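You operate a simulated robot arm through the tools that you are given. There is no shell and no other tool. Be economical: measure what you need, move in short steps, check, and stop when the job is done.

You run a simulated robot arm. Do the job below in one go: nothing can be reset, and whatever is moved stays where it is left.

TASK
T24 is dark: move its plug to a socket showing On and light T27's blue roundel on it at Mid.
Fine: switch T24 off while the plug is moved; the roundel lies in the free ring; T27 stays plugged in; other roundels and controls stay.

Only the result counts: the job must be done as asked and must still hold three seconds after the hand-in. Knocking over, shifting, dropping, spilling or breaking anything else fails it.

THE ROBOT
A 6-joint arm with a two-finger parallel gripper on a trunk, on a base that drives. Base frame: it is fixed to the floor where the robot stands at the start and does not move with it; the origin is under the middle of the robot, x ahead of it, y to its left, z up. Readings come in cm, rad, newtons and seconds.
Its first joint turns from -2.897 to 2.897 rad. Places, roughly: clamp knob [10, -80, 90]; easel knob [-10, -80, 90]; green dial [110, -60, 90]; green switch [120, -60, 90]; light box [60, -20, 90]; purple dial [40, -10, 90]; purple switch [50, 0, 90]; right ring at T24 [50, -10, 90]; socket [20, -50, 90]; strip switch [30, -30, 90]; teal dial [70, -90, 90]; teal switch [60, -90, 90]; white dial [30, -60, 90]; white switch [20, -60, 90]. Payload 3.91 kg.
The tool frame sits at the grasp point between the pads (the TCP): z along the fingers, y along the line on which they close. The tips reach 3 cm beyond it. Largest opening 11 cm; finger width 2, thickness 1; the body of the gripper, 4.8 by 11.2 cm, starts 5.5 cm behind the TCP.
Orientation is that of the tool frame in the base frame, as a unit quaternion [x, y, z, w]. With the fingers straight down and closing along the base's y, the tool's x points along the base's -x, its y along +y and its z along -z.

THE INTERFACE
- The arm moves only by the tool apply_moves. Its arguments are lists of equal length, an entry for each row: "linear": the shift along the tool's x, y, z in cm, a list of three; "rot": the turn, a rotation vector about the tool's x, y, z in rad, a list of three; "gripper": the gripper command, from -1 (shut) to 1 (fully open), values between in proportion. In form: {"linear": [[dx, dy, dz], ...], "rot": [[ax, ay, az], ...], "gripper": [gripper, ...]}. A call has 1 to 20 rows; each row shifts and turns the commanded pose from where the row before left it, along the tool's axes as they then stand. A row lasts 0.2 s, in which the tool goes at most 5 cm and 0.15 rad; a call with a longer step from one row to the next is refused whole, and so is a gripper value outside its range. Where a pose cannot be reached the arm comes as near as it can. A force on the tool above 90 N (or 10 N above the force at the start of the call, whichever is more), or a blocked arm, ends the call early, and 0.2 s more pass. Each finger travels about 10.8 cm/s and halts on what it meets, pressing with about 22 N; the grip force reading is that of the motor and also rises with nothing between the fingers. The clock runs only during rows and for 0.2 s after the last one: add rows that do not move to give the fingers time. It gives the time, the measured TCP pose, the force on the tool (base axes), the opening and the grip force at its end, in the units of the frame above (readings bear some noise), with the torque about the TCP (base axes, N m) and any sound that the robot's microphone picked up.
- Cameras (640 x 400 px; columns grow to the right, rows downward): "scene" is now at [-10.02, -5.52, 150.97]; the picture's right is [-0.62, -0.78, 0.00], its down [-0.46, 0.37, -0.81] and it looks along [0.63, -0.50, -0.59] (base axes); focal length 290 px, centre (320, 200). "wrist" rides on the gripper at [7.7, 0.7, -11.4] in the tool frame; the picture's right is [-0.09, 1.00, 0.00], its down [-0.80, -0.07, -0.59] and it looks along [-0.59, -0.05, 0.80] (tool axes); focal length 270 px, centre (320, 200). There is no depth. A picture from a camera that has moved, and an enlarged one, comes with that camera's place and axes in the base frame and with its lens.
- get_image(camera): a new picture of that camera. The clock stands still meanwhile.
- lift_body(by): slides the trunk up (or, below 0, down) by that many cm; the arm and the scene camera ride with it, the base frame stays. It gives what a move gives, with no picture.
- base_move(legs): drives the robot by 1 to 6 legs, each [ahead, left, turn to the left] in cm, cm and rad, along the robot's own axes; the way and the turn of a leg run together, so that a leg with both is an arc; at most 150 cm and 3.142 rad a leg. The arm and the cameras ride along, it lands a little off, and it stops where it bumps. It gives what a move gives.
- pan_tilt(pan, tilt): turns the head with the scene camera to pan (to the left, within 1.501 rad either way) and tilt (down, from -0.506 to 1.204), counted from straight ahead of the robot. It gives what a move gives.
- zoom(camera, box): a new picture of the part [left, top, right, bottom] of that camera's present view, enlarged. The clock stands still meanwhile.
- finish_job(): hands the job in; it is judged then, once.

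Work in short steps. Places have to be worked out from the pictures, the camera data and where the tool is seen: move nearer, look again, correct. Check each grasp and each placing, and mend what went wrong. You have 120 turns and 90 pictures in all, those below and enlarged ones among them. Open the gripper and draw the arm clear of the work before you hand the job in, unless the task says otherwise; then end with one line.

The tools are called after ">>>" as name(argument=value, ...) on one line, values as JSON. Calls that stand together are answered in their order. apply_moves: Moves the arm, as the interface text tells. Its arguments: {"type":"object","properties":{"linear":{"type":"array","items":{"type":"array","items":{"type":"number"}}},"rot":{"type":"array","items":{"type":"array","items":{"type":"number"}}},"gripper":{"type":"array","items":{"type":"number"}}},"required":["linear","rot","gripper"]} The other tools are called the same way: lift_body (by) slides the trunk up or down; base_move (legs) drives the base; pan_tilt (pan, tilt) turns the head that bears the scene camera; get_image (camera) takes a picture; zoom (camera, box) takes an enlarged picture of a part of a camera's view; finish_job () hands the job in.

At the start:

```text
time: 0.0
eef_pos: [23.62, -32.31, 126.78]
ee_rot: [0.0, 1.0, 0.001, 0.0]
ft_force: [0.4, 0.6, -0.3]
moment: [-0.01, 0.0, 0.02]
gripper_width: 10.99
grasp_force: 0.0
trunk travel left (down, up): [-45.0, 9.0]
robot x, y, heading: [-0.2, 0.33, -0.003]
head pan, tilt: [-0.675, 0.63]
```

scene: 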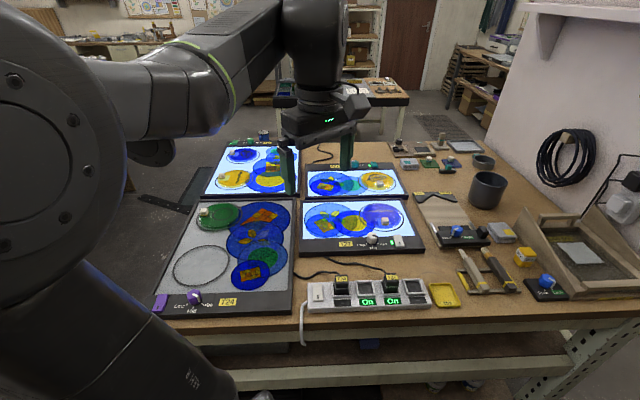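
wrist: 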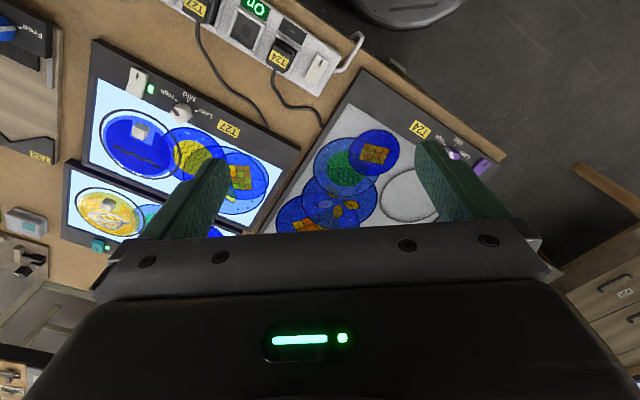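

The T24 light box is dark, with its plug in the power strip. I'll zoom in on the strip and the boxes to see the details.

>>> zoom(camera="scene", box=[290, 250, 470, 362])

>>> zoom(camera="scene", box=[140, 190, 300, 325])

>>> zoom(camera="scene", box=[290, 150, 450, 265])

```text
3.56 times, centred on (380, 306) of scene
camera zoom: at [-10.02, -5.52, 150.97], right [-0.62, -0.78, 0.0], down [-0.46, 0.37, -0.81], along [0.63, -0.5, -0.59], focal length 1030 px, centre (107, -177)
```

zoom: 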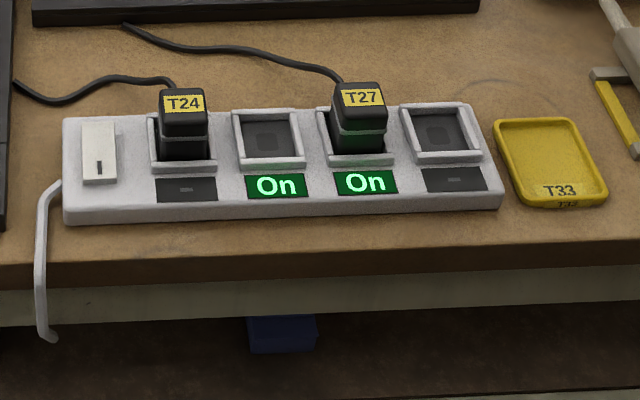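

```text
2.96 times, centred on (220, 258) of scene
camera zoom: at [-10.02, -5.52, 150.97], right [-0.62, -0.78, 0.0], down [-0.46, 0.37, -0.81], along [0.63, -0.5, -0.59], focal length 858 px, centre (616, 30)
```

zoom: 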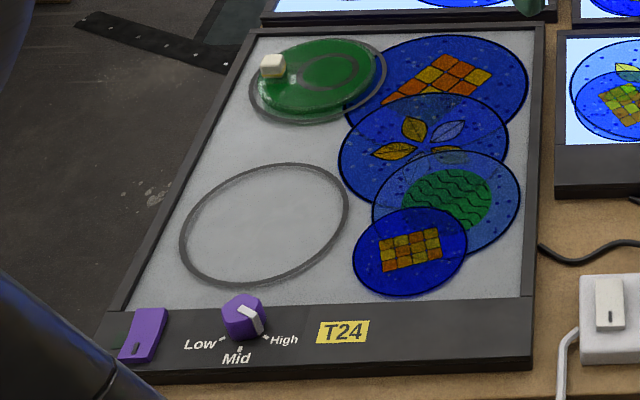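

```text
3.48 times, centred on (370, 208) of scene
camera zoom: at [-10.02, -5.52, 150.97], right [-0.62, -0.78, 0.0], down [-0.46, 0.37, -0.81], along [0.63, -0.5, -0.59], focal length 1007 px, centre (146, 174)
```

zoom: 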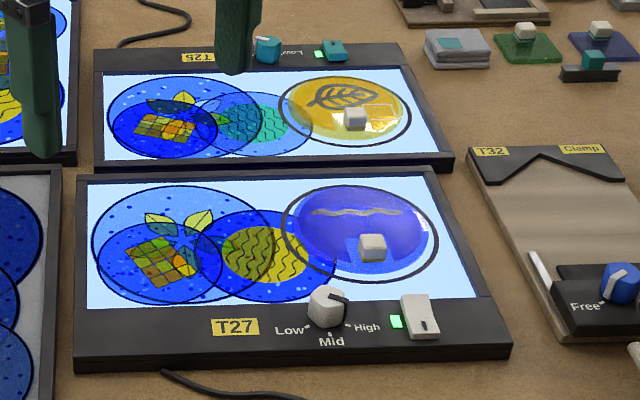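

Comparing the two cameras, the bench top is at about z≈90 and the bench is yawed about 37°. I'll turn the tool to match the bench and look at the strip from above.

>>> apply_moves(linear=[[0.5, -1.7, 3], [0.5, -1.7, 3], [0.5, -1.7, 3], [0, 0, 0], [0, 0, 0], [0, 0, 0], [0, 0, 0], [0, 0, 0]], rot=[[0, 0, 0], [0, 0, 0], [0, 0, 0], [0, 0, 0.1286], [0, 0, 0.1286], [0, 0, 0.1286], [0, 0, 0.1286], [0, 0, 0.1286]], gripper=[1, 1, 1, 1, 1, 1, 1, 1])

>>> get_image(camera="wrist")

>>> get_image(camera="scene")

```text
time: 1.8
eef_pos: [21.88, -37.31, 117.7]
ee_rot: [0.317, 0.948, 0.0, 0.0]
ft_force: [0.5, -0.1, 0.1]
moment: [-0.01, -0.02, 0.0]
gripper_width: 11.0
grasp_force: 0.1
trunk travel left (down, up): [-45.0, 9.0]
robot x, y, heading: [-0.08, -0.02, 0.001]
head pan, tilt: [-0.675, 0.63]
```

```text
84 pictures are left
camera wrist: at [16.24, -32.19, 129.36], right [0.67, 0.74, 0.0], down [0.6, -0.54, 0.59], along [0.44, -0.4, -0.8], focal length 270 px, centre (320, 200)
```

wrist: 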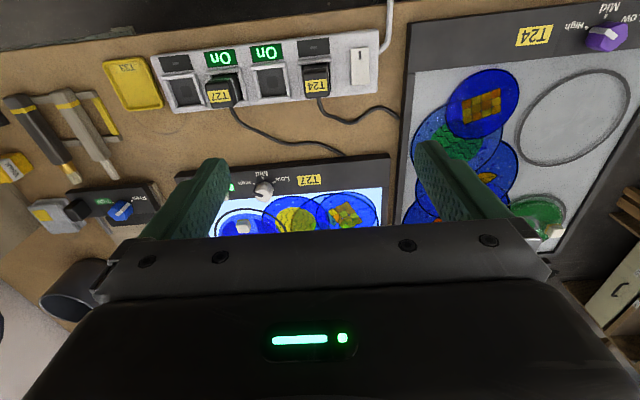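

```text
83 pictures are left
camera scene: at [-10.02, -5.52, 150.97], right [-0.62, -0.78, 0.0], down [-0.46, 0.37, -0.81], along [0.63, -0.5, -0.59], focal length 290 px, centre (320, 200)
```

scene: 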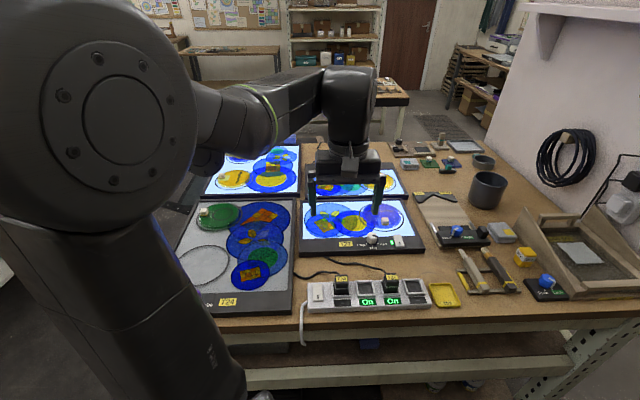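

Triangulation puts the T24 box frame top at z≈88.5 and the plug top at z≈93.5. Next I'll move above T24's controls to read the switch and dial.

>>> apply_moves(linear=[[0.1, 3.9, 1.2], [0.1, 3.9, 1.2], [0.1, 3.9, 1.2], [0.1, 3.9, 1.2], [0.1, 3.9, 1.2], [0.1, 3.9, 1.2], [0.1, 3.9, 1.2], [0.1, 3.9, 1.2]], rot=[[0, 0, 0], [0, 0, 0], [0, 0, 0], [0, 0, 0], [0, 0, 0], [0, 0, 0], [0, 0, 0], [0, 0, 0]], gripper=[1, 1, 1, 1, 1, 1, 1, 1])

>>> get_image(camera="wrist")

>>> zoom(camera="wrist", box=[240, 0, 480, 150])

```text
time: 3.6
eef_pos: [40.09, -12.0, 108.03]
ee_rot: [0.316, 0.949, 0.0, 0.0]
ft_force: [0.1, 0.8, -0.1]
moment: [0.02, 0.03, -0.02]
gripper_width: 11.0
grasp_force: 0.1
trunk travel left (down, up): [-45.0, 9.0]
robot x, y, heading: [0.11, 0.02, -0.001]
head pan, tilt: [-0.675, 0.63]
```

```text
82 pictures are left
camera wrist: at [34.47, -6.86, 119.55], right [0.67, 0.74, 0.0], down [0.6, -0.54, 0.59], along [0.44, -0.4, -0.8], focal length 270 px, centre (320, 200)
```

wrist: 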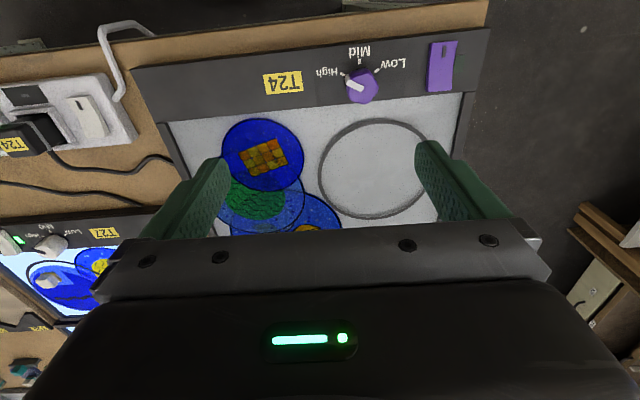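

```text
2.67 times, centred on (360, 75) of wrist
camera zoom: at [34.47, -6.86, 119.55], right [0.67, 0.74, 0.0], down [0.6, -0.54, 0.59], along [0.44, -0.4, -0.8], focal length 721 px, centre (213, 533)
```

zoom: 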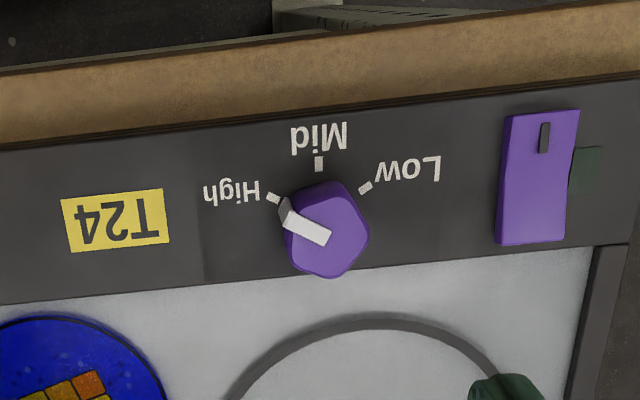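

The dial points to High, and Mid is about 50° clockwise seen from above. I'll zoom in on the switches to compare their rocker tilt.

>>> zoom(camera="scene", box=[140, 280, 220, 330])

>>> zoom(camera="scene", box=[360, 220, 440, 270])

>>> zoom(camera="wrist", box=[410, 20, 490, 70])

>>> zoom(camera="wrist", box=[40, 80, 140, 142])

```text
8.00 times, centred on (180, 305) of scene
camera zoom: at [-9.98, -5.49, 150.98], right [-0.62, -0.78, 0.0], down [-0.46, 0.37, -0.81], along [0.63, -0.5, -0.59], focal length 2316 px, centre (1440, -640)
```

zoom: 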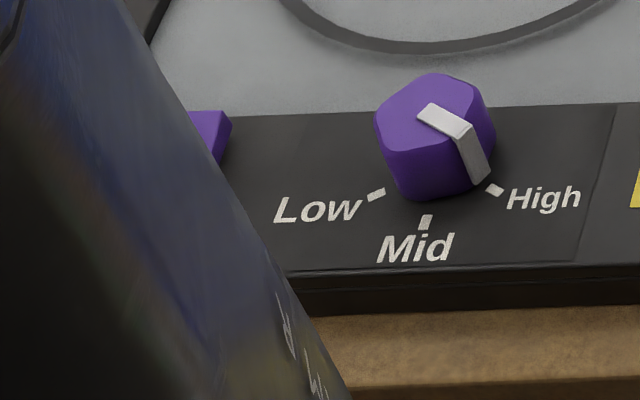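

```text
8.00 times, centred on (400, 245) of scene
camera zoom: at [-9.98, -5.49, 150.98], right [-0.62, -0.78, 0.0], down [-0.46, 0.37, -0.81], along [0.63, -0.5, -0.59], focal length 2316 px, centre (-320, -160)
```

zoom: 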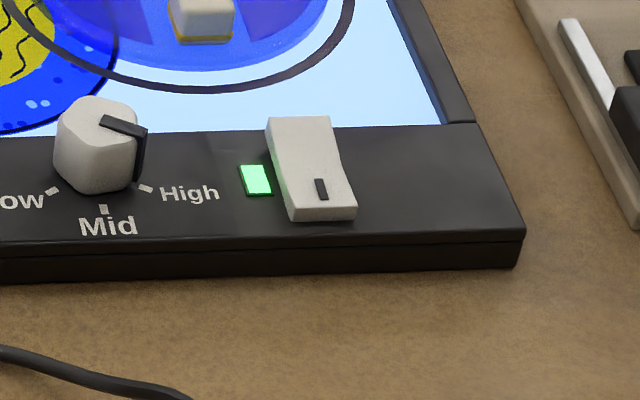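

```text
8.00 times, centred on (450, 45) of wrist
camera zoom: at [34.47, -6.86, 119.55], right [0.67, 0.74, 0.0], down [0.6, -0.54, 0.59], along [0.44, -0.4, -0.8], focal length 2162 px, centre (-720, 1440)
```

zoom: 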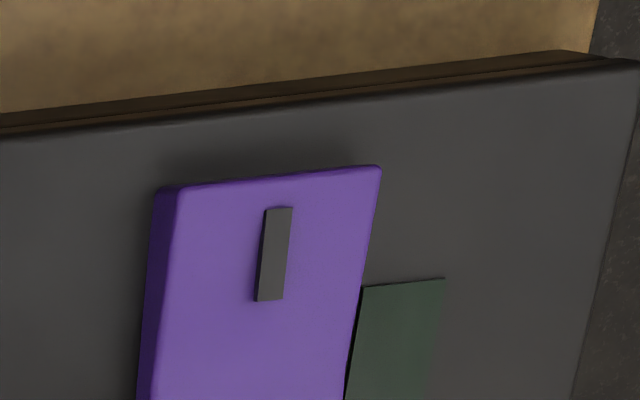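

```text
6.40 times, centred on (90, 111) of wrist
camera zoom: at [34.47, -6.86, 119.55], right [0.67, 0.74, 0.0], down [0.6, -0.54, 0.59], along [0.44, -0.4, -0.8], focal length 1730 px, centre (1792, 770)
```

zoom: 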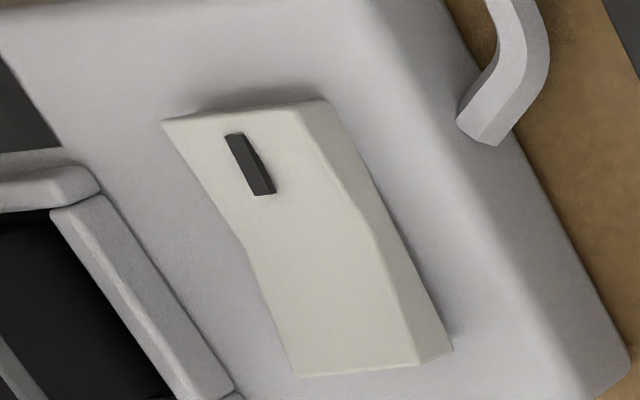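

The rockers look two-faceted, so I need closer views. I'll move right above the T24 switch.

>>> apply_moves(linear=[[0.2, 3.1, 1.75], [0.2, 3.1, 1.75], [0.2, 3.1, 1.75], [0.2, 3.1, 1.75]], rot=[[0, 0, 0], [0, 0, 0], [0, 0, 0], [0, 0, 0]], gripper=[1, 1, 1, 1])

>>> zoom(camera="wrist", box=[240, 50, 400, 150])

>>> get_image(camera="scene")

```text
time: 4.6
eef_pos: [46.99, -1.49, 100.98]
ee_rot: [0.317, 0.948, 0.0, 0.0]
ft_force: [0.4, 0.5, 0.0]
moment: [-0.04, -0.05, 0.0]
gripper_width: 11.0
grasp_force: 0.0
trunk travel left (down, up): [-45.0, 9.0]
robot x, y, heading: [-0.06, -0.31, -0.004]
head pan, tilt: [-0.675, 0.63]
```

```text
4.00 times, centred on (320, 100) of wrist
camera zoom: at [41.2, 3.7, 112.53], right [0.67, 0.74, 0.0], down [0.6, -0.54, 0.59], along [0.44, -0.4, -0.8], focal length 1081 px, centre (320, 600)
```

zoom: 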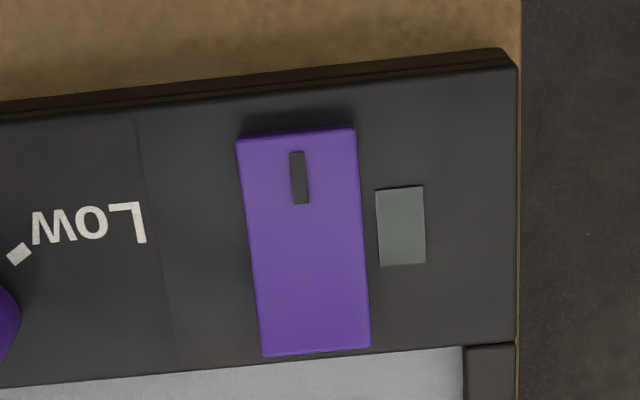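

```text
75 pictures are left
camera scene: at [-9.96, -5.48, 150.98], right [-0.62, -0.78, 0.0], down [-0.46, 0.37, -0.81], along [0.63, -0.5, -0.59], focal length 290 px, centre (320, 200)
```

scene: 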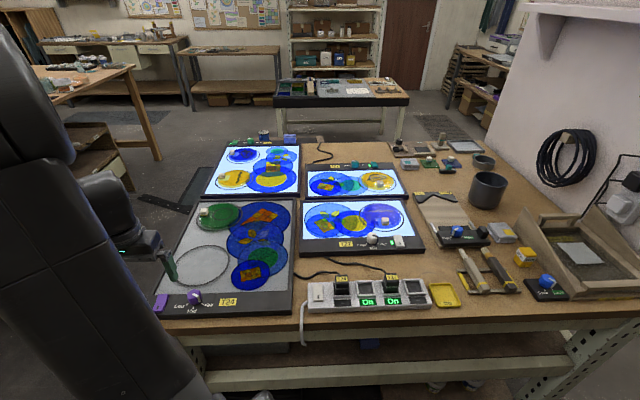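

The T24 switch is now visible to the scene camera. I'll zoom in on it and on the other lit boxes' switches.

>>> zoom(camera="scene", box=[140, 280, 204, 320])

>>> zoom(camera="scene", box=[376, 226, 424, 256])

>>> zoom(camera="scene", box=[300, 278, 348, 308])

```text
10.00 times, centred on (172, 300) of scene
camera zoom: at [-9.96, -5.48, 150.98], right [-0.62, -0.78, 0.0], down [-0.46, 0.37, -0.81], along [0.63, -0.5, -0.59], focal length 2896 px, centre (1800, -800)
```

zoom: 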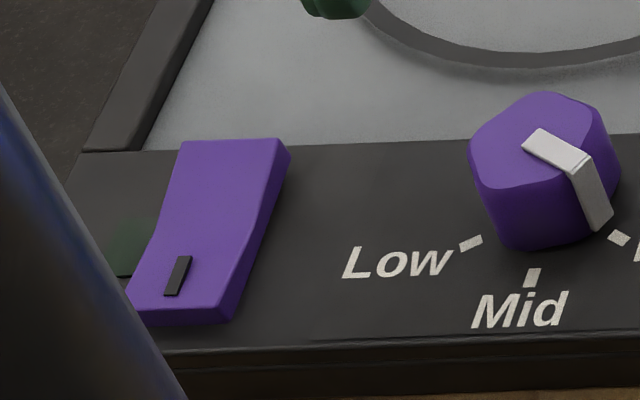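

```text
13.33 times, centred on (400, 241) of scene
camera zoom: at [-9.96, -5.48, 150.98], right [-0.62, -0.78, 0.0], down [-0.46, 0.37, -0.81], along [0.63, -0.5, -0.59], focal length 3861 px, centre (-747, -347)
```

zoom: 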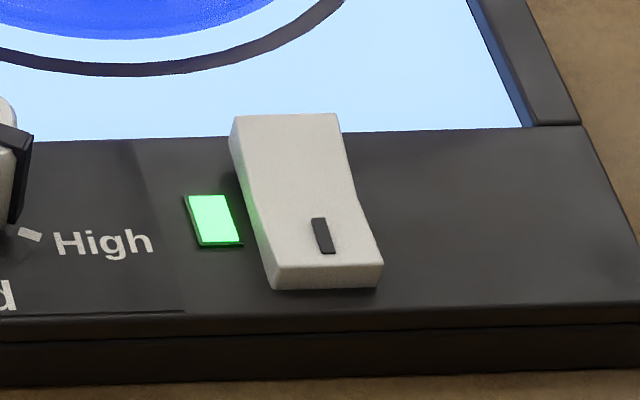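

```text
13.33 times, centred on (324, 293) of scene
camera zoom: at [-9.96, -5.48, 150.98], right [-0.62, -0.78, 0.0], down [-0.46, 0.37, -0.81], along [0.63, -0.5, -0.59], focal length 3861 px, centre (267, -1040)
```

zoom: 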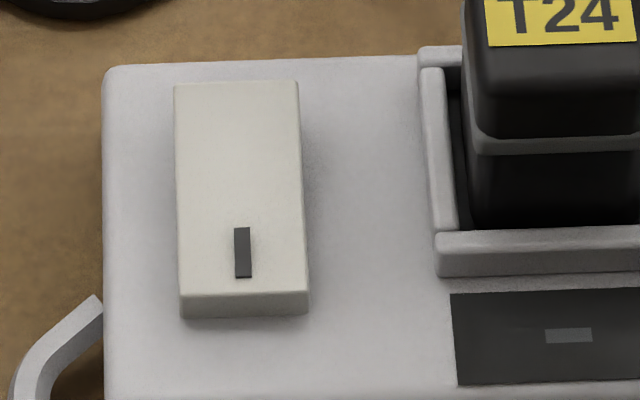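

The rear end of the T24 rocker looks raised, the same as lit T27, so it's probably on. I'll close the fingers, hover over its rear half and press there to switch it off.

>>> apply_moves(linear=[[0, 0, 0], [0, 0, 0], [-0.5, -0.2, 0], [-0.4, -0.2, 0], [0, 0, 3], [0, 0, 3]], rot=[[0, 0, 0], [0, 0, 0], [0, 0, 0], [0, 0, 0], [0, 0, 0], [0, 0, 0]], gripper=[-1, -1, -1, -1, -1, -1])

>>> get_image(camera="wrist")

>>> zoom(camera="scene", box=[130, 265, 226, 325])

```text
time: 6.0
eef_pos: [47.54, -2.49, 95.17]
ee_rot: [0.316, 0.949, -0.001, 0.0]
ft_force: [-0.1, -0.3, -0.3]
moment: [0.02, 0.02, -0.01]
gripper_width: 0.0
grasp_force: 22.3
trunk travel left (down, up): [-45.0, 9.0]
robot x, y, heading: [0.22, 0.07, 0.002]
head pan, tilt: [-0.675, 0.63]
```

```text
71 pictures are left
camera wrist: at [41.73, 2.67, 106.78], right [0.67, 0.74, 0.0], down [0.6, -0.54, 0.59], along [0.44, -0.4, -0.8], focal length 270 px, centre (320, 200)
```

wrist: 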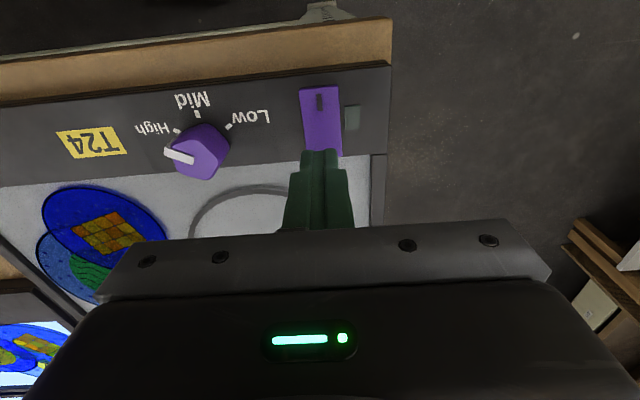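

```text
6.67 times, centred on (178, 295) of scene
camera zoom: at [-9.96, -5.51, 150.98], right [-0.62, -0.78, 0.0], down [-0.46, 0.37, -0.81], along [0.63, -0.5, -0.59], focal length 1930 px, centre (1267, -433)
```

zoom: 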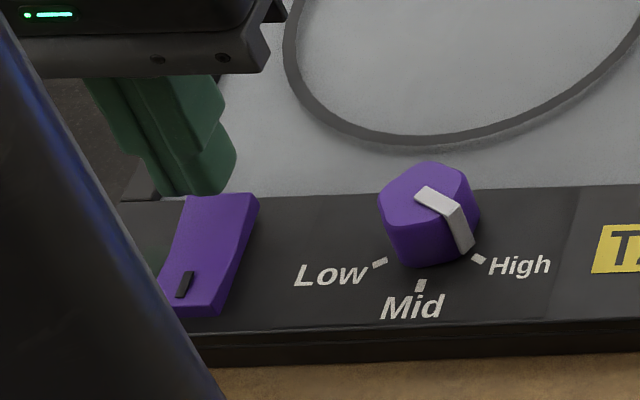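

The fingertips are lined up over the rear facet. I'll press down in small steps and watch the force.

>>> apply_moves(linear=[[0, 0, 0.8], [0, 0, 0.4], [0, 0, 0.3], [0, 0, 0.2]], rot=[[0, 0, 0], [0, 0, 0], [0, 0, 0], [0, 0, 0]], gripper=[-1, -1, -1, -1])

```text
time: 7.0
eef_pos: [47.32, -2.3, 93.58]
ee_rot: [0.316, 0.949, 0.0, 0.0]
ft_force: [-0.3, -0.2, 0.6]
moment: [0.06, 0.01, -0.01]
gripper_width: 0.01
grasp_force: 22.3
trunk travel left (down, up): [-45.0, 9.0]
robot x, y, heading: [0.39, -0.16, 0.003]
head pan, tilt: [-0.675, 0.63]
```

There's no contact yet, with the tip at about z=90.6. I'll keep going down in small steps.

>>> apply_moves(linear=[[0, 0, 0.2], [0, 0, 0.2], [0, 0, 0.2]], rot=[[0, 0, 0], [0, 0, 0], [0, 0, 0]], gripper=[-1, -1, -1])

>>> zoom(camera="scene", box=[130, 265, 226, 325])

```text
time: 7.8
eef_pos: [47.32, -2.34, 93.26]
ee_rot: [0.316, 0.949, 0.001, 0.004]
ft_force: [2.9, -6.5, 50.9]
moment: [0.08, 0.36, -0.49]
gripper_width: 0.02
grasp_force: 22.0
trunk travel left (down, up): [-45.0, 9.0]
robot x, y, heading: [-0.04, -0.16, -0.0]
head pan, tilt: [-0.675, 0.63]
```

```text
6.67 times, centred on (178, 295) of scene
camera zoom: at [-10.35, -5.57, 151.04], right [-0.62, -0.78, 0.0], down [-0.46, 0.37, -0.81], along [0.63, -0.5, -0.59], focal length 1930 px, centre (1267, -433)
```

zoom: 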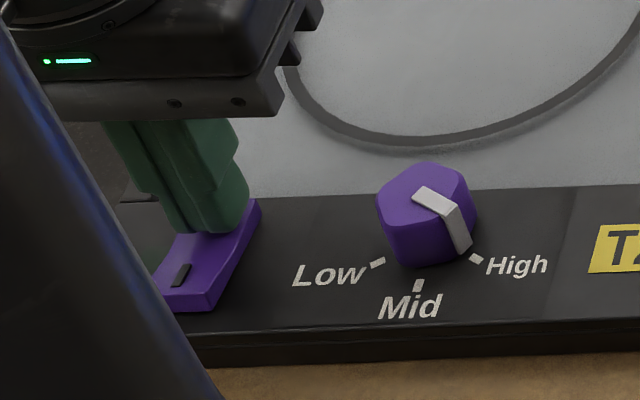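

Contact force reads about 51 N and the rocker seems to have tipped. I'll back off and compare.

>>> apply_moves(linear=[[0, 0, -2], [0, 0, -4]], rot=[[0, 0, 0], [0, 0, 0]], gripper=[-1, -1])

>>> zoom(camera="scene", box=[140, 280, 204, 320])

```text
time: 8.4
eef_pos: [47.37, -2.28, 98.65]
ee_rot: [0.315, 0.949, -0.001, -0.001]
ft_force: [0.4, -0.5, 0.0]
moment: [0.01, -0.05, -0.02]
gripper_width: 0.0
grasp_force: 22.1
trunk travel left (down, up): [-45.0, 9.0]
robot x, y, heading: [0.35, 0.03, -0.002]
head pan, tilt: [-0.675, 0.63]
```

```text
10.00 times, centred on (172, 300) of scene
camera zoom: at [-10.03, -5.5, 150.95], right [-0.62, -0.78, 0.0], down [-0.46, 0.37, -0.81], along [0.63, -0.5, -0.59], focal length 2896 px, centre (1800, -800)
```

zoom: 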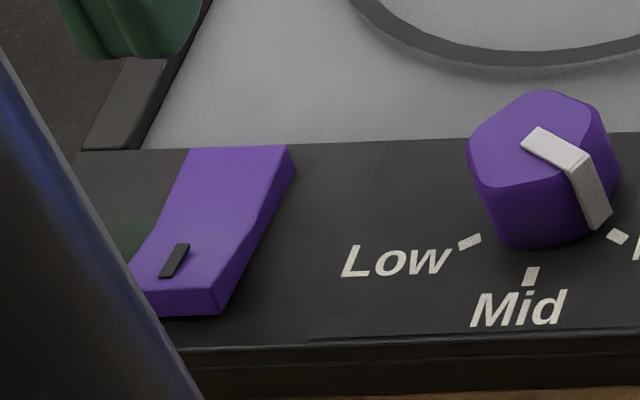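

The rocker did tip: its front is now raised. I need to know which state means On, so I'll take a close view here and then the same relative view over T27's lit switch.

>>> apply_moves(linear=[[0, 0, -3]], rot=[[0, 0, 0]], gripper=[-1])

>>> zoom(camera="wrist", box=[260, 50, 388, 130])

>>> apply_moves(linear=[[0, -5, -2], [0, -5, -2], [0, -5, 0], [0, -5, 0], [0, -5, 0], [0, -5, 0], [0, -5, 0], [0, -5, 0], [0, -5, 0], [-3.3, -2.6, 0], [-3.3, -2.6, 0], [-3.3, -2.6, 0], [-3.3, -2.6, 0], [-3.3, -2.6, 4]], rot=[[0, 0, 0], [0, 0, 0], [0, 0, 0], [0, 0, 0], [0, 0, 0], [0, 0, 0], [0, 0, 0], [0, 0, 0], [0, 0, 0], [0, 0, 0], [0, 0, 0], [0, 0, 0], [0, 0, 0], [0, 0, 0]], gripper=[-1, -1, -1, -1, -1, -1, -1, -1, -1, -1, -1, -1, -1, -1])

>>> get_image(camera="wrist")

```text
time: 8.8
eef_pos: [47.42, -2.28, 101.71]
ee_rot: [0.317, 0.949, -0.001, 0.0]
ft_force: [-0.8, -0.9, 0.1]
moment: [0.01, -0.01, 0.04]
gripper_width: 0.0
grasp_force: 21.9
trunk travel left (down, up): [-45.0, 9.0]
robot x, y, heading: [0.24, -0.08, 0.001]
head pan, tilt: [-0.675, 0.63]
```

```text
5.00 times, centred on (324, 90) of wrist
camera zoom: at [41.7, 2.8, 113.21], right [0.67, 0.74, 0.0], down [0.6, -0.54, 0.59], along [0.44, -0.4, -0.8], focal length 1351 px, centre (300, 750)
```

zoom: 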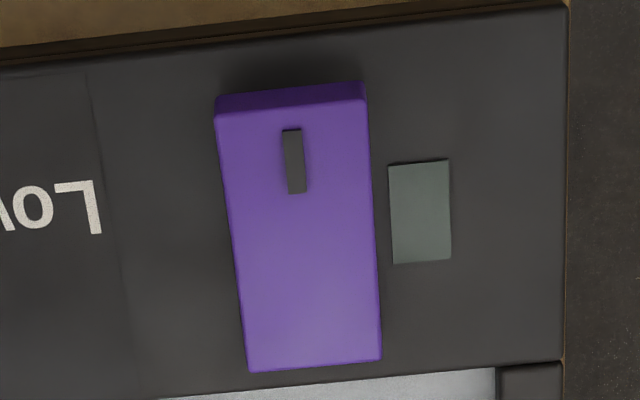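

```text
refused: row 1 steps farther than a row can; nothing moved
```

```text
66 pictures are left
camera wrist: at [41.7, 2.8, 113.21], right [0.67, 0.74, 0.0], down [0.6, -0.54, 0.59], along [0.44, -0.4, -0.8], focal length 270 px, centre (320, 200)
```

wrist: 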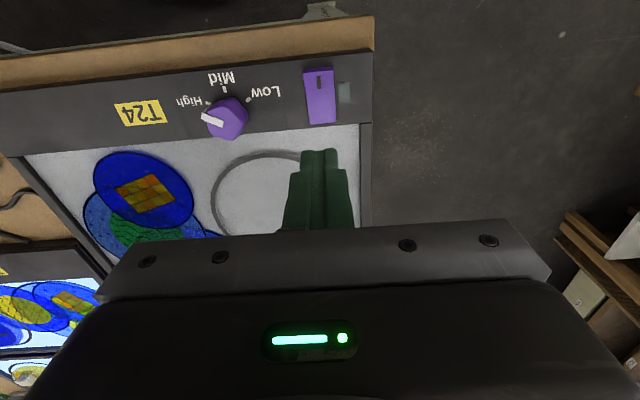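

The step was too long, so I'll resend it with shorter rows.

>>> apply_moves(linear=[[0, 0, -4], [-1.287, -4.16, 0], [-1.287, -4.16, 0], [-1.287, -4.16, 0], [-1.287, -4.16, 0], [-1.287, -4.16, 0], [-1.287, -4.16, 0], [-1.287, -4.16, 0], [-1.287, -4.16, 0], [-1.287, -4.16, 0], [-1.287, -4.16, 0], [-1.287, -4.16, 0], [-1.287, -4.16, 0], [-1.287, -4.16, 0], [-1.287, -4.16, 0], [-1.287, -4.16, 0], [0, 0, 4]], rot=[[0, 0, 0], [0, 0, 0], [0, 0, 0], [0, 0, 0], [0, 0, 0], [0, 0, 0], [0, 0, 0], [0, 0, 0], [0, 0, 0], [0, 0, 0], [0, 0, 0], [0, 0, 0], [0, 0, 0], [0, 0, 0], [0, 0, 0], [0, 0, 0], [0, 0, 0]], gripper=[-1, -1, -1, -1, -1, -1, -1, -1, -1, -1, -1, -1, -1, -1, -1, -1, -1])

>>> get_image(camera="wrist")

>>> zoom(camera="wrist", box=[260, 50, 388, 130])

```text
time: 12.4
eef_pos: [25.43, -63.89, 101.96]
ee_rot: [0.316, 0.949, 0.0, 0.0]
ft_force: [-0.1, 0.5, -0.2]
moment: [0.01, 0.04, -0.03]
gripper_width: 0.0
grasp_force: 22.1
trunk travel left (down, up): [-45.0, 9.0]
robot x, y, heading: [-0.01, -0.03, -0.004]
head pan, tilt: [-0.675, 0.63]
```

```text
65 pictures are left
camera wrist: at [19.62, -58.82, 113.55], right [0.67, 0.74, 0.0], down [0.6, -0.54, 0.59], along [0.44, -0.4, -0.8], focal length 270 px, centre (320, 200)
```

wrist: 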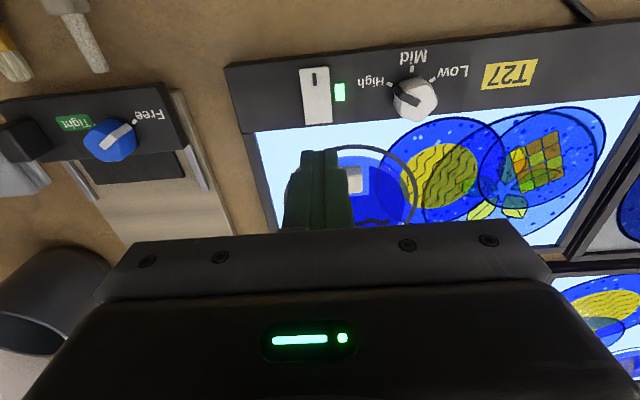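

```text
5.00 times, centred on (324, 90) of wrist
camera zoom: at [19.62, -58.82, 113.55], right [0.67, 0.74, 0.0], down [0.6, -0.54, 0.59], along [0.44, -0.4, -0.8], focal length 1351 px, centre (300, 750)
```

zoom: 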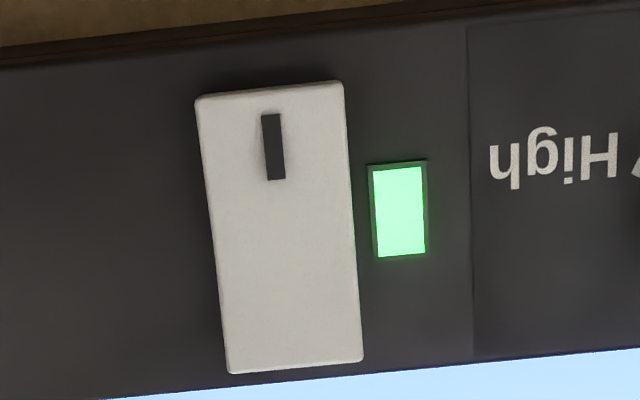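

T27's lit switch shows no front face, which matches T24's state before I pressed it. So T24 was on and is now off. Next I'll hover above T24's plug with the gripper part open.

>>> apply_moves(linear=[[3.05, 3.12, -0.2], [3.05, 3.12, -0.2], [3.05, 3.12, 0], [3.05, 3.12, 0], [3.05, 3.12, 0], [3.05, 3.12, 0]], rot=[[0, 0, 0], [0, 0, 0], [0, 0, 0], [0, 0, 0], [0, 0, 0], [0, 0, 0]], gripper=[0.09, 0.09, 0.09, 0.09, 0.09, 0.09])

>>> get_image(camera="wrist")

>>> zoom(camera="scene", box=[290, 225, 450, 325])

```text
time: 13.8
eef_pos: [21.8, -37.89, 102.35]
ee_rot: [0.316, 0.949, 0.0, 0.001]
ft_force: [0.0, 0.0, -0.2]
moment: [0.0, 0.03, -0.02]
gripper_width: 6.02
grasp_force: 0.1
trunk travel left (down, up): [-45.0, 9.0]
robot x, y, heading: [0.08, 0.02, 0.002]
head pan, tilt: [-0.675, 0.63]
```

```text
63 pictures are left
camera wrist: at [16.14, -32.72, 113.92], right [0.67, 0.74, 0.0], down [0.6, -0.54, 0.6], along [0.44, -0.4, -0.8], focal length 270 px, centre (320, 200)
```

wrist: 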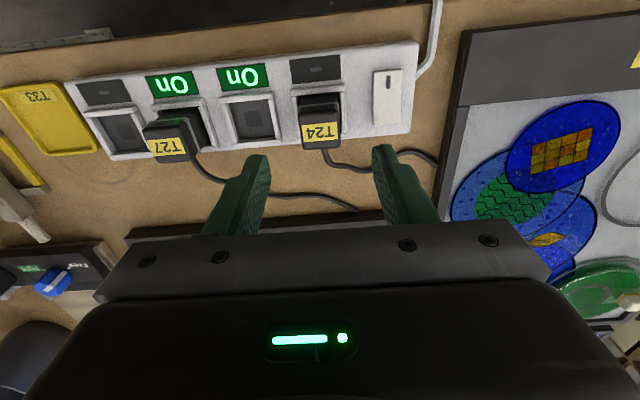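

```text
4.00 times, centred on (370, 275) of scene
camera zoom: at [-10.05, -5.44, 150.97], right [-0.62, -0.78, 0.0], down [-0.46, 0.37, -0.81], along [0.63, -0.5, -0.59], focal length 1158 px, centre (120, -100)
```

zoom: 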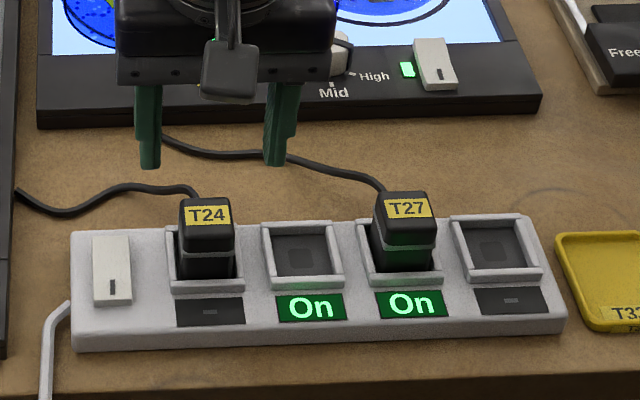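

T24's plug top is at about (22.1, -37.9, 94.3), and the free On socket is 6.04 cm along tool -y from it. I'll descend over the plug with the gripper open 6 cm, checking partway.

>>> apply_moves(linear=[[-0.15, 0.2, 2.5], [0, 0, 2.5]], rot=[[0, 0, 0], [0, 0, 0]], gripper=[0.09, 0.09])

>>> get_image(camera="wrist")

>>> zoom(camera="scene", box=[290, 225, 450, 325])

```text
time: 14.4
eef_pos: [22.23, -37.89, 97.29]
ee_rot: [0.316, 0.949, 0.0, 0.0]
ft_force: [-0.5, 0.5, -1.3]
moment: [0.0, 0.0, -0.01]
gripper_width: 6.03
grasp_force: 0.1
trunk travel left (down, up): [-45.0, 9.0]
robot x, y, heading: [-0.13, 0.0, -0.001]
head pan, tilt: [-0.675, 0.63]
```

```text
61 pictures are left
camera wrist: at [16.54, -32.79, 108.86], right [0.67, 0.74, 0.0], down [0.6, -0.54, 0.59], along [0.44, -0.4, -0.8], focal length 270 px, centre (320, 200)
```

wrist: 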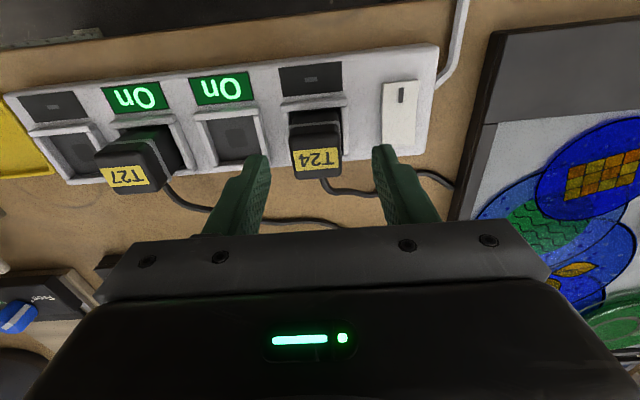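

```text
4.00 times, centred on (370, 275) of scene
camera zoom: at [-10.01, -5.54, 150.98], right [-0.62, -0.78, 0.0], down [-0.46, 0.37, -0.81], along [0.63, -0.5, -0.59], focal length 1158 px, centre (120, -100)
```

zoom: 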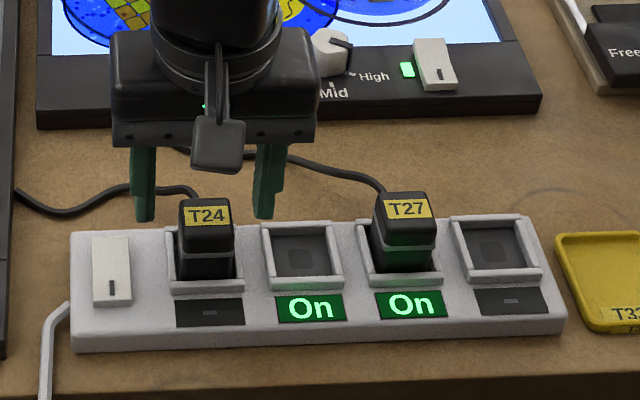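

The plug is centred between the fingers. I'll descend 3 cm more and close.

>>> apply_moves(linear=[[0, -0.1, 1.5], [0, 0, 1.4]], rot=[[0, 0, 0], [0, 0, 0]], gripper=[0.09, 0.09])

>>> zoom(camera="scene", box=[290, 225, 450, 325])

>>> get_image(camera="wrist")

```text
time: 15.0
eef_pos: [22.18, -37.91, 94.45]
ee_rot: [0.316, 0.949, 0.0, -0.002]
ft_force: [0.3, -0.8, -0.1]
moment: [-0.03, -0.01, -0.03]
gripper_width: 6.0
grasp_force: 0.0
trunk travel left (down, up): [-45.0, 9.0]
robot x, y, heading: [0.18, -0.08, -0.002]
head pan, tilt: [-0.675, 0.63]
```

```text
4.00 times, centred on (370, 275) of scene
camera zoom: at [-10.0, -5.55, 150.98], right [-0.62, -0.78, 0.0], down [-0.46, 0.37, -0.81], along [0.63, -0.5, -0.59], focal length 1158 px, centre (120, -100)
```

zoom: 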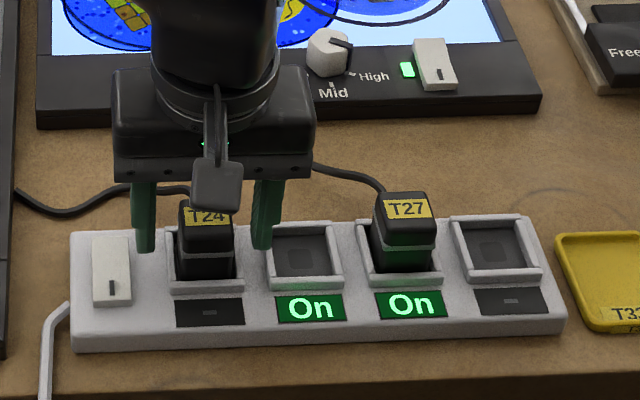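

```text
58 pictures are left
camera wrist: at [16.46, -32.82, 106.0], right [0.67, 0.74, 0.0], down [0.6, -0.54, 0.59], along [0.44, -0.4, -0.8], focal length 270 px, centre (320, 200)
```

wrist: 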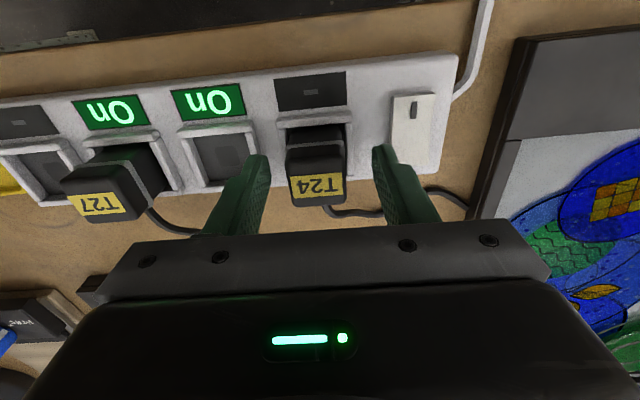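

The fingers straddle the plug cleanly. Closing on it now.

>>> apply_moves(linear=[[0, 0, 0.3], [0, 0, 0], [0, 0, 0], [0, 0, 0]], rot=[[0, 0, 0], [0, 0, 0], [0, 0, 0], [0, 0, 0]], gripper=[0, -1, -1, -1])

```text
time: 16.0
eef_pos: [22.16, -37.81, 94.19]
ee_rot: [0.316, 0.949, 0.0, 0.0]
ft_force: [0.8, -0.9, 0.7]
moment: [-0.01, -0.03, -0.02]
gripper_width: 3.16
grasp_force: 22.1
trunk travel left (down, up): [-45.0, 9.0]
robot x, y, heading: [0.06, -0.24, -0.002]
head pan, tilt: [-0.675, 0.63]
```

The plug is gripped at 3.16 cm wide. I'll pull it straight up slowly.

>>> apply_moves(linear=[[0, 0, -0.7], [0, 0, -0.8], [0, 0, -1], [0, 0, -1.5]], rot=[[0, 0, 0], [0, 0, 0], [0, 0, 0], [0, 0, 0]], gripper=[-1, -1, -1, -1])

>>> zoom(camera="scene", box=[290, 225, 450, 325])

>>> get_image(camera="wrist")

```text
time: 17.0
eef_pos: [22.08, -38.05, 98.2]
ee_rot: [0.317, 0.949, 0.0, -0.001]
ft_force: [0.2, -0.3, -0.7]
moment: [0.02, 0.02, -0.01]
gripper_width: 3.15
grasp_force: 21.5
trunk travel left (down, up): [-45.0, 9.0]
robot x, y, heading: [0.09, -0.13, 0.001]
head pan, tilt: [-0.675, 0.63]
```

```text
4.00 times, centred on (370, 275) of scene
camera zoom: at [-10.03, -5.52, 150.97], right [-0.62, -0.78, 0.0], down [-0.46, 0.37, -0.81], along [0.63, -0.5, -0.59], focal length 1158 px, centre (120, -100)
```

zoom: 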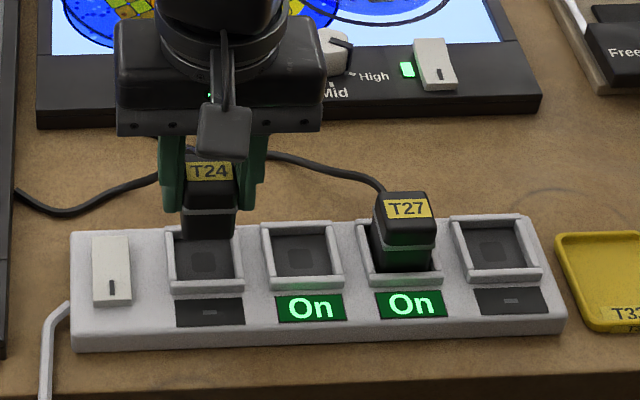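

```text
56 pictures are left
camera wrist: at [16.36, -32.94, 109.75], right [0.67, 0.74, 0.0], down [0.6, -0.54, 0.59], along [0.44, -0.4, -0.8], focal length 270 px, centre (320, 200)
```

wrist: 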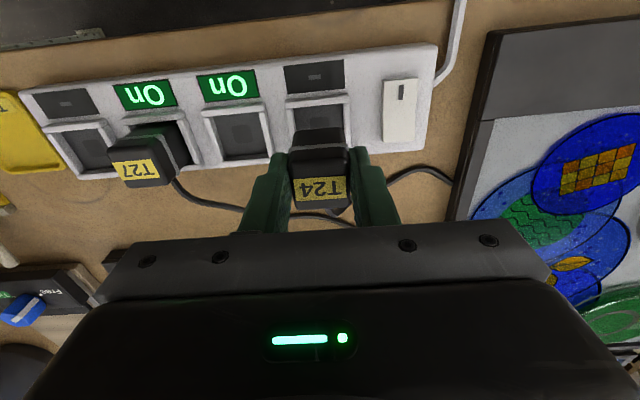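

The plug came out cleanly. I'll shift 6.04 cm along -y to hover over the free On socket.

>>> apply_moves(linear=[[0, -2, -0.3], [0, -2, 0], [0, -2.04, 0], [0, 0, 0]], rot=[[0, 0, 0], [0, 0, 0], [0, 0, 0], [0, 0, 0]], gripper=[-1, -1, -1, -1])

>>> zoom(camera="scene", box=[290, 225, 450, 325])

>>> get_image(camera="wrist")

```text
time: 18.0
eef_pos: [18.65, -42.97, 98.34]
ee_rot: [0.316, 0.949, 0.0, 0.0]
ft_force: [-0.1, 0.5, -0.5]
moment: [-0.02, 0.02, 0.0]
gripper_width: 3.15
grasp_force: 22.0
trunk travel left (down, up): [-45.0, 9.0]
robot x, y, heading: [-0.27, -0.13, -0.002]
head pan, tilt: [-0.675, 0.63]
```

```text
4.00 times, centred on (370, 275) of scene
camera zoom: at [-10.03, -5.54, 150.97], right [-0.62, -0.78, 0.0], down [-0.46, 0.37, -0.81], along [0.63, -0.5, -0.59], focal length 1158 px, centre (120, -100)
```

zoom: 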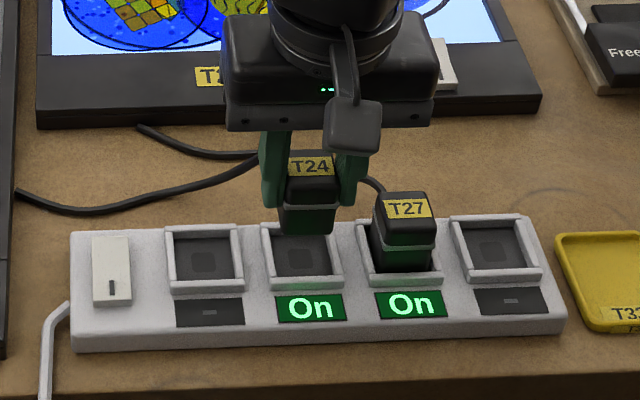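

```text
54 pictures are left
camera wrist: at [12.83, -37.81, 109.84], right [0.67, 0.74, 0.0], down [0.6, -0.54, 0.59], along [0.44, -0.4, -0.8], focal length 270 px, centre (320, 200)
```

wrist: 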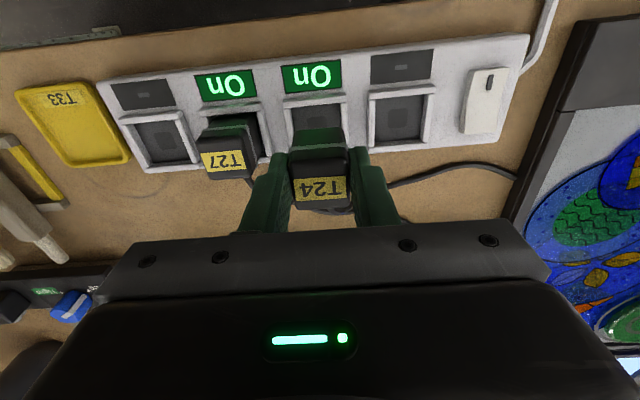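

The hover looks close. I'll zoom in the wrist view to fine-check the alignment.

>>> zoom(camera="wrist", box=[256, 70, 448, 190])

```text
3.33 times, centred on (352, 130) of wrist
camera zoom: at [12.83, -37.81, 109.84], right [0.67, 0.74, 0.0], down [0.6, -0.54, 0.59], along [0.44, -0.4, -0.8], focal length 901 px, centre (213, 433)
```

zoom: 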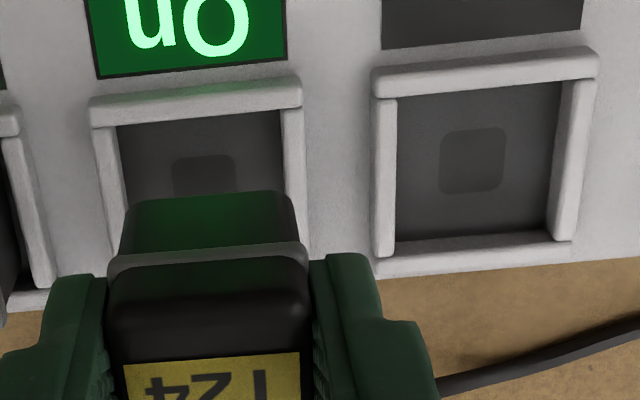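

Socket spacing works out to about 6.0 cm, and the offsets match the original seat to within 0.1 cm. I'll lower the plug in.

>>> apply_moves(linear=[[0.05, 0, 1], [0, 0, 0.8], [0, 0, 0.6], [0, 0, 0.5]], rot=[[0, 0, 0], [0, 0, 0], [0, 0, 0], [0, 0, 0]], gripper=[-1, -1, -1, -1])

```text
time: 19.0
eef_pos: [18.49, -42.84, 95.53]
ee_rot: [0.315, 0.949, 0.001, 0.0]
ft_force: [-0.3, -0.8, -1.2]
moment: [0.0, 0.0, 0.05]
gripper_width: 3.14
grasp_force: 21.9
trunk travel left (down, up): [-45.0, 9.0]
robot x, y, heading: [0.29, -0.27, -0.004]
head pan, tilt: [-0.675, 0.63]
```

No resistance so far. I'll continue down to the seated height of about 94.2.

>>> apply_moves(linear=[[0, 0, 0.4], [0, 0, 0.4], [0, 0, 0.4], [0, 0, 0.15]], rot=[[0, 0, 0], [0, 0, 0], [0, 0, 0], [0, 0, 0]], gripper=[-1, -1, -1, -1])

>>> zoom(camera="scene", box=[290, 225, 450, 325])

```text
time: 20.0
eef_pos: [18.53, -42.86, 94.08]
ee_rot: [0.317, 0.948, 0.0, 0.0]
ft_force: [-1.9, -3.3, -0.5]
moment: [-0.16, 0.13, 0.03]
gripper_width: 3.14
grasp_force: 22.0
trunk travel left (down, up): [-45.0, 9.0]
robot x, y, heading: [0.18, 0.21, -0.003]
head pan, tilt: [-0.675, 0.63]
```

```text
4.00 times, centred on (370, 275) of scene
camera zoom: at [-10.07, -5.58, 150.96], right [-0.62, -0.78, 0.0], down [-0.46, 0.37, -0.81], along [0.63, -0.5, -0.59], focal length 1158 px, centre (120, -100)
```

zoom: 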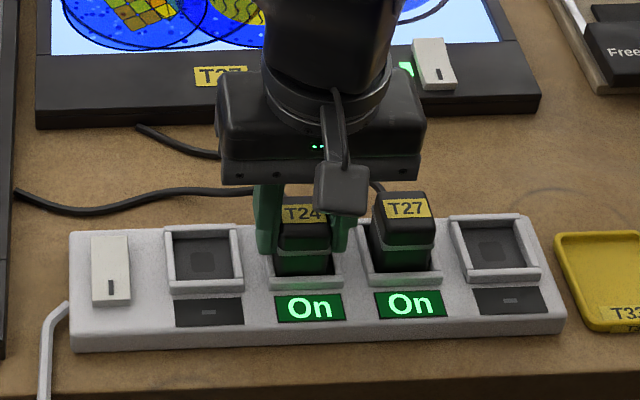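

The plug looks seated at 94.08. I'll nudge down slightly to confirm it is fully home.

>>> apply_moves(linear=[[0, 0, 0.15], [0, 0, 0.1]], rot=[[0, 0, 0], [0, 0, 0]], gripper=[-1, -1])

```text
time: 20.6
eef_pos: [18.44, -42.81, 93.9]
ee_rot: [0.316, 0.949, -0.001, 0.002]
ft_force: [-1.3, -5.6, 15.4]
moment: [-0.16, -0.06, 0.02]
gripper_width: 3.18
grasp_force: 22.0
trunk travel left (down, up): [-45.0, 9.0]
robot x, y, heading: [0.09, -0.11, -0.004]
head pan, tilt: [-0.675, 0.63]
```

It has bottomed out with 15 N of reaction. I'll open to 5 cm and rise.

>>> apply_moves(linear=[[0, 0, -0.1], [0, 0, 0], [0, 0, -2.5], [0, 0, -4], [0, 0, -4]], rot=[[0, 0, 0], [0, 0, 0], [0, 0, 0], [0, 0, 0], [0, 0, 0]], gripper=[-0.1, -0.1, -0.1, -0.1, -0.1])

>>> zoom(camera="scene", box=[290, 225, 450, 325])

>>> get_image(camera="wrist")

```text
time: 21.8
eef_pos: [18.22, -42.74, 104.86]
ee_rot: [0.316, 0.949, 0.0, -0.001]
ft_force: [0.8, 0.6, 0.0]
moment: [-0.01, -0.01, 0.03]
gripper_width: 4.94
grasp_force: 0.1
trunk travel left (down, up): [-45.0, 9.0]
robot x, y, heading: [-0.04, -0.04, 0.002]
head pan, tilt: [-0.675, 0.63]
```

```text
4.00 times, centred on (370, 275) of scene
camera zoom: at [-10.04, -5.49, 150.97], right [-0.62, -0.78, 0.0], down [-0.46, 0.37, -0.81], along [0.63, -0.5, -0.59], focal length 1158 px, centre (120, -100)
```

zoom: 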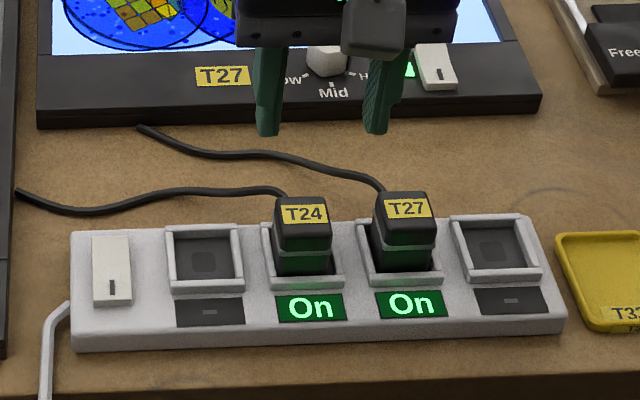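

```text
50 pictures are left
camera wrist: at [12.5, -37.61, 116.43], right [0.67, 0.74, 0.0], down [0.6, -0.54, 0.59], along [0.44, -0.4, -0.8], focal length 270 px, centre (320, 200)
```

wrist: 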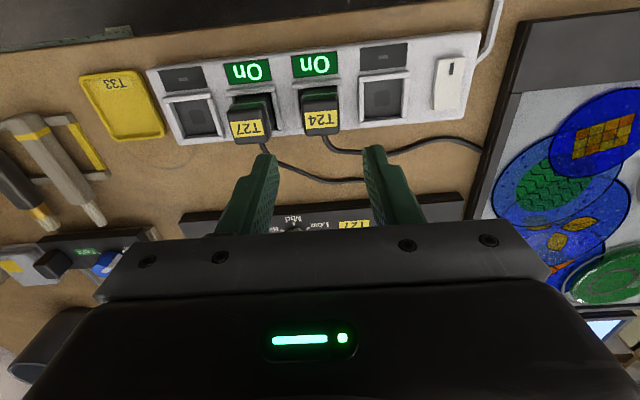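

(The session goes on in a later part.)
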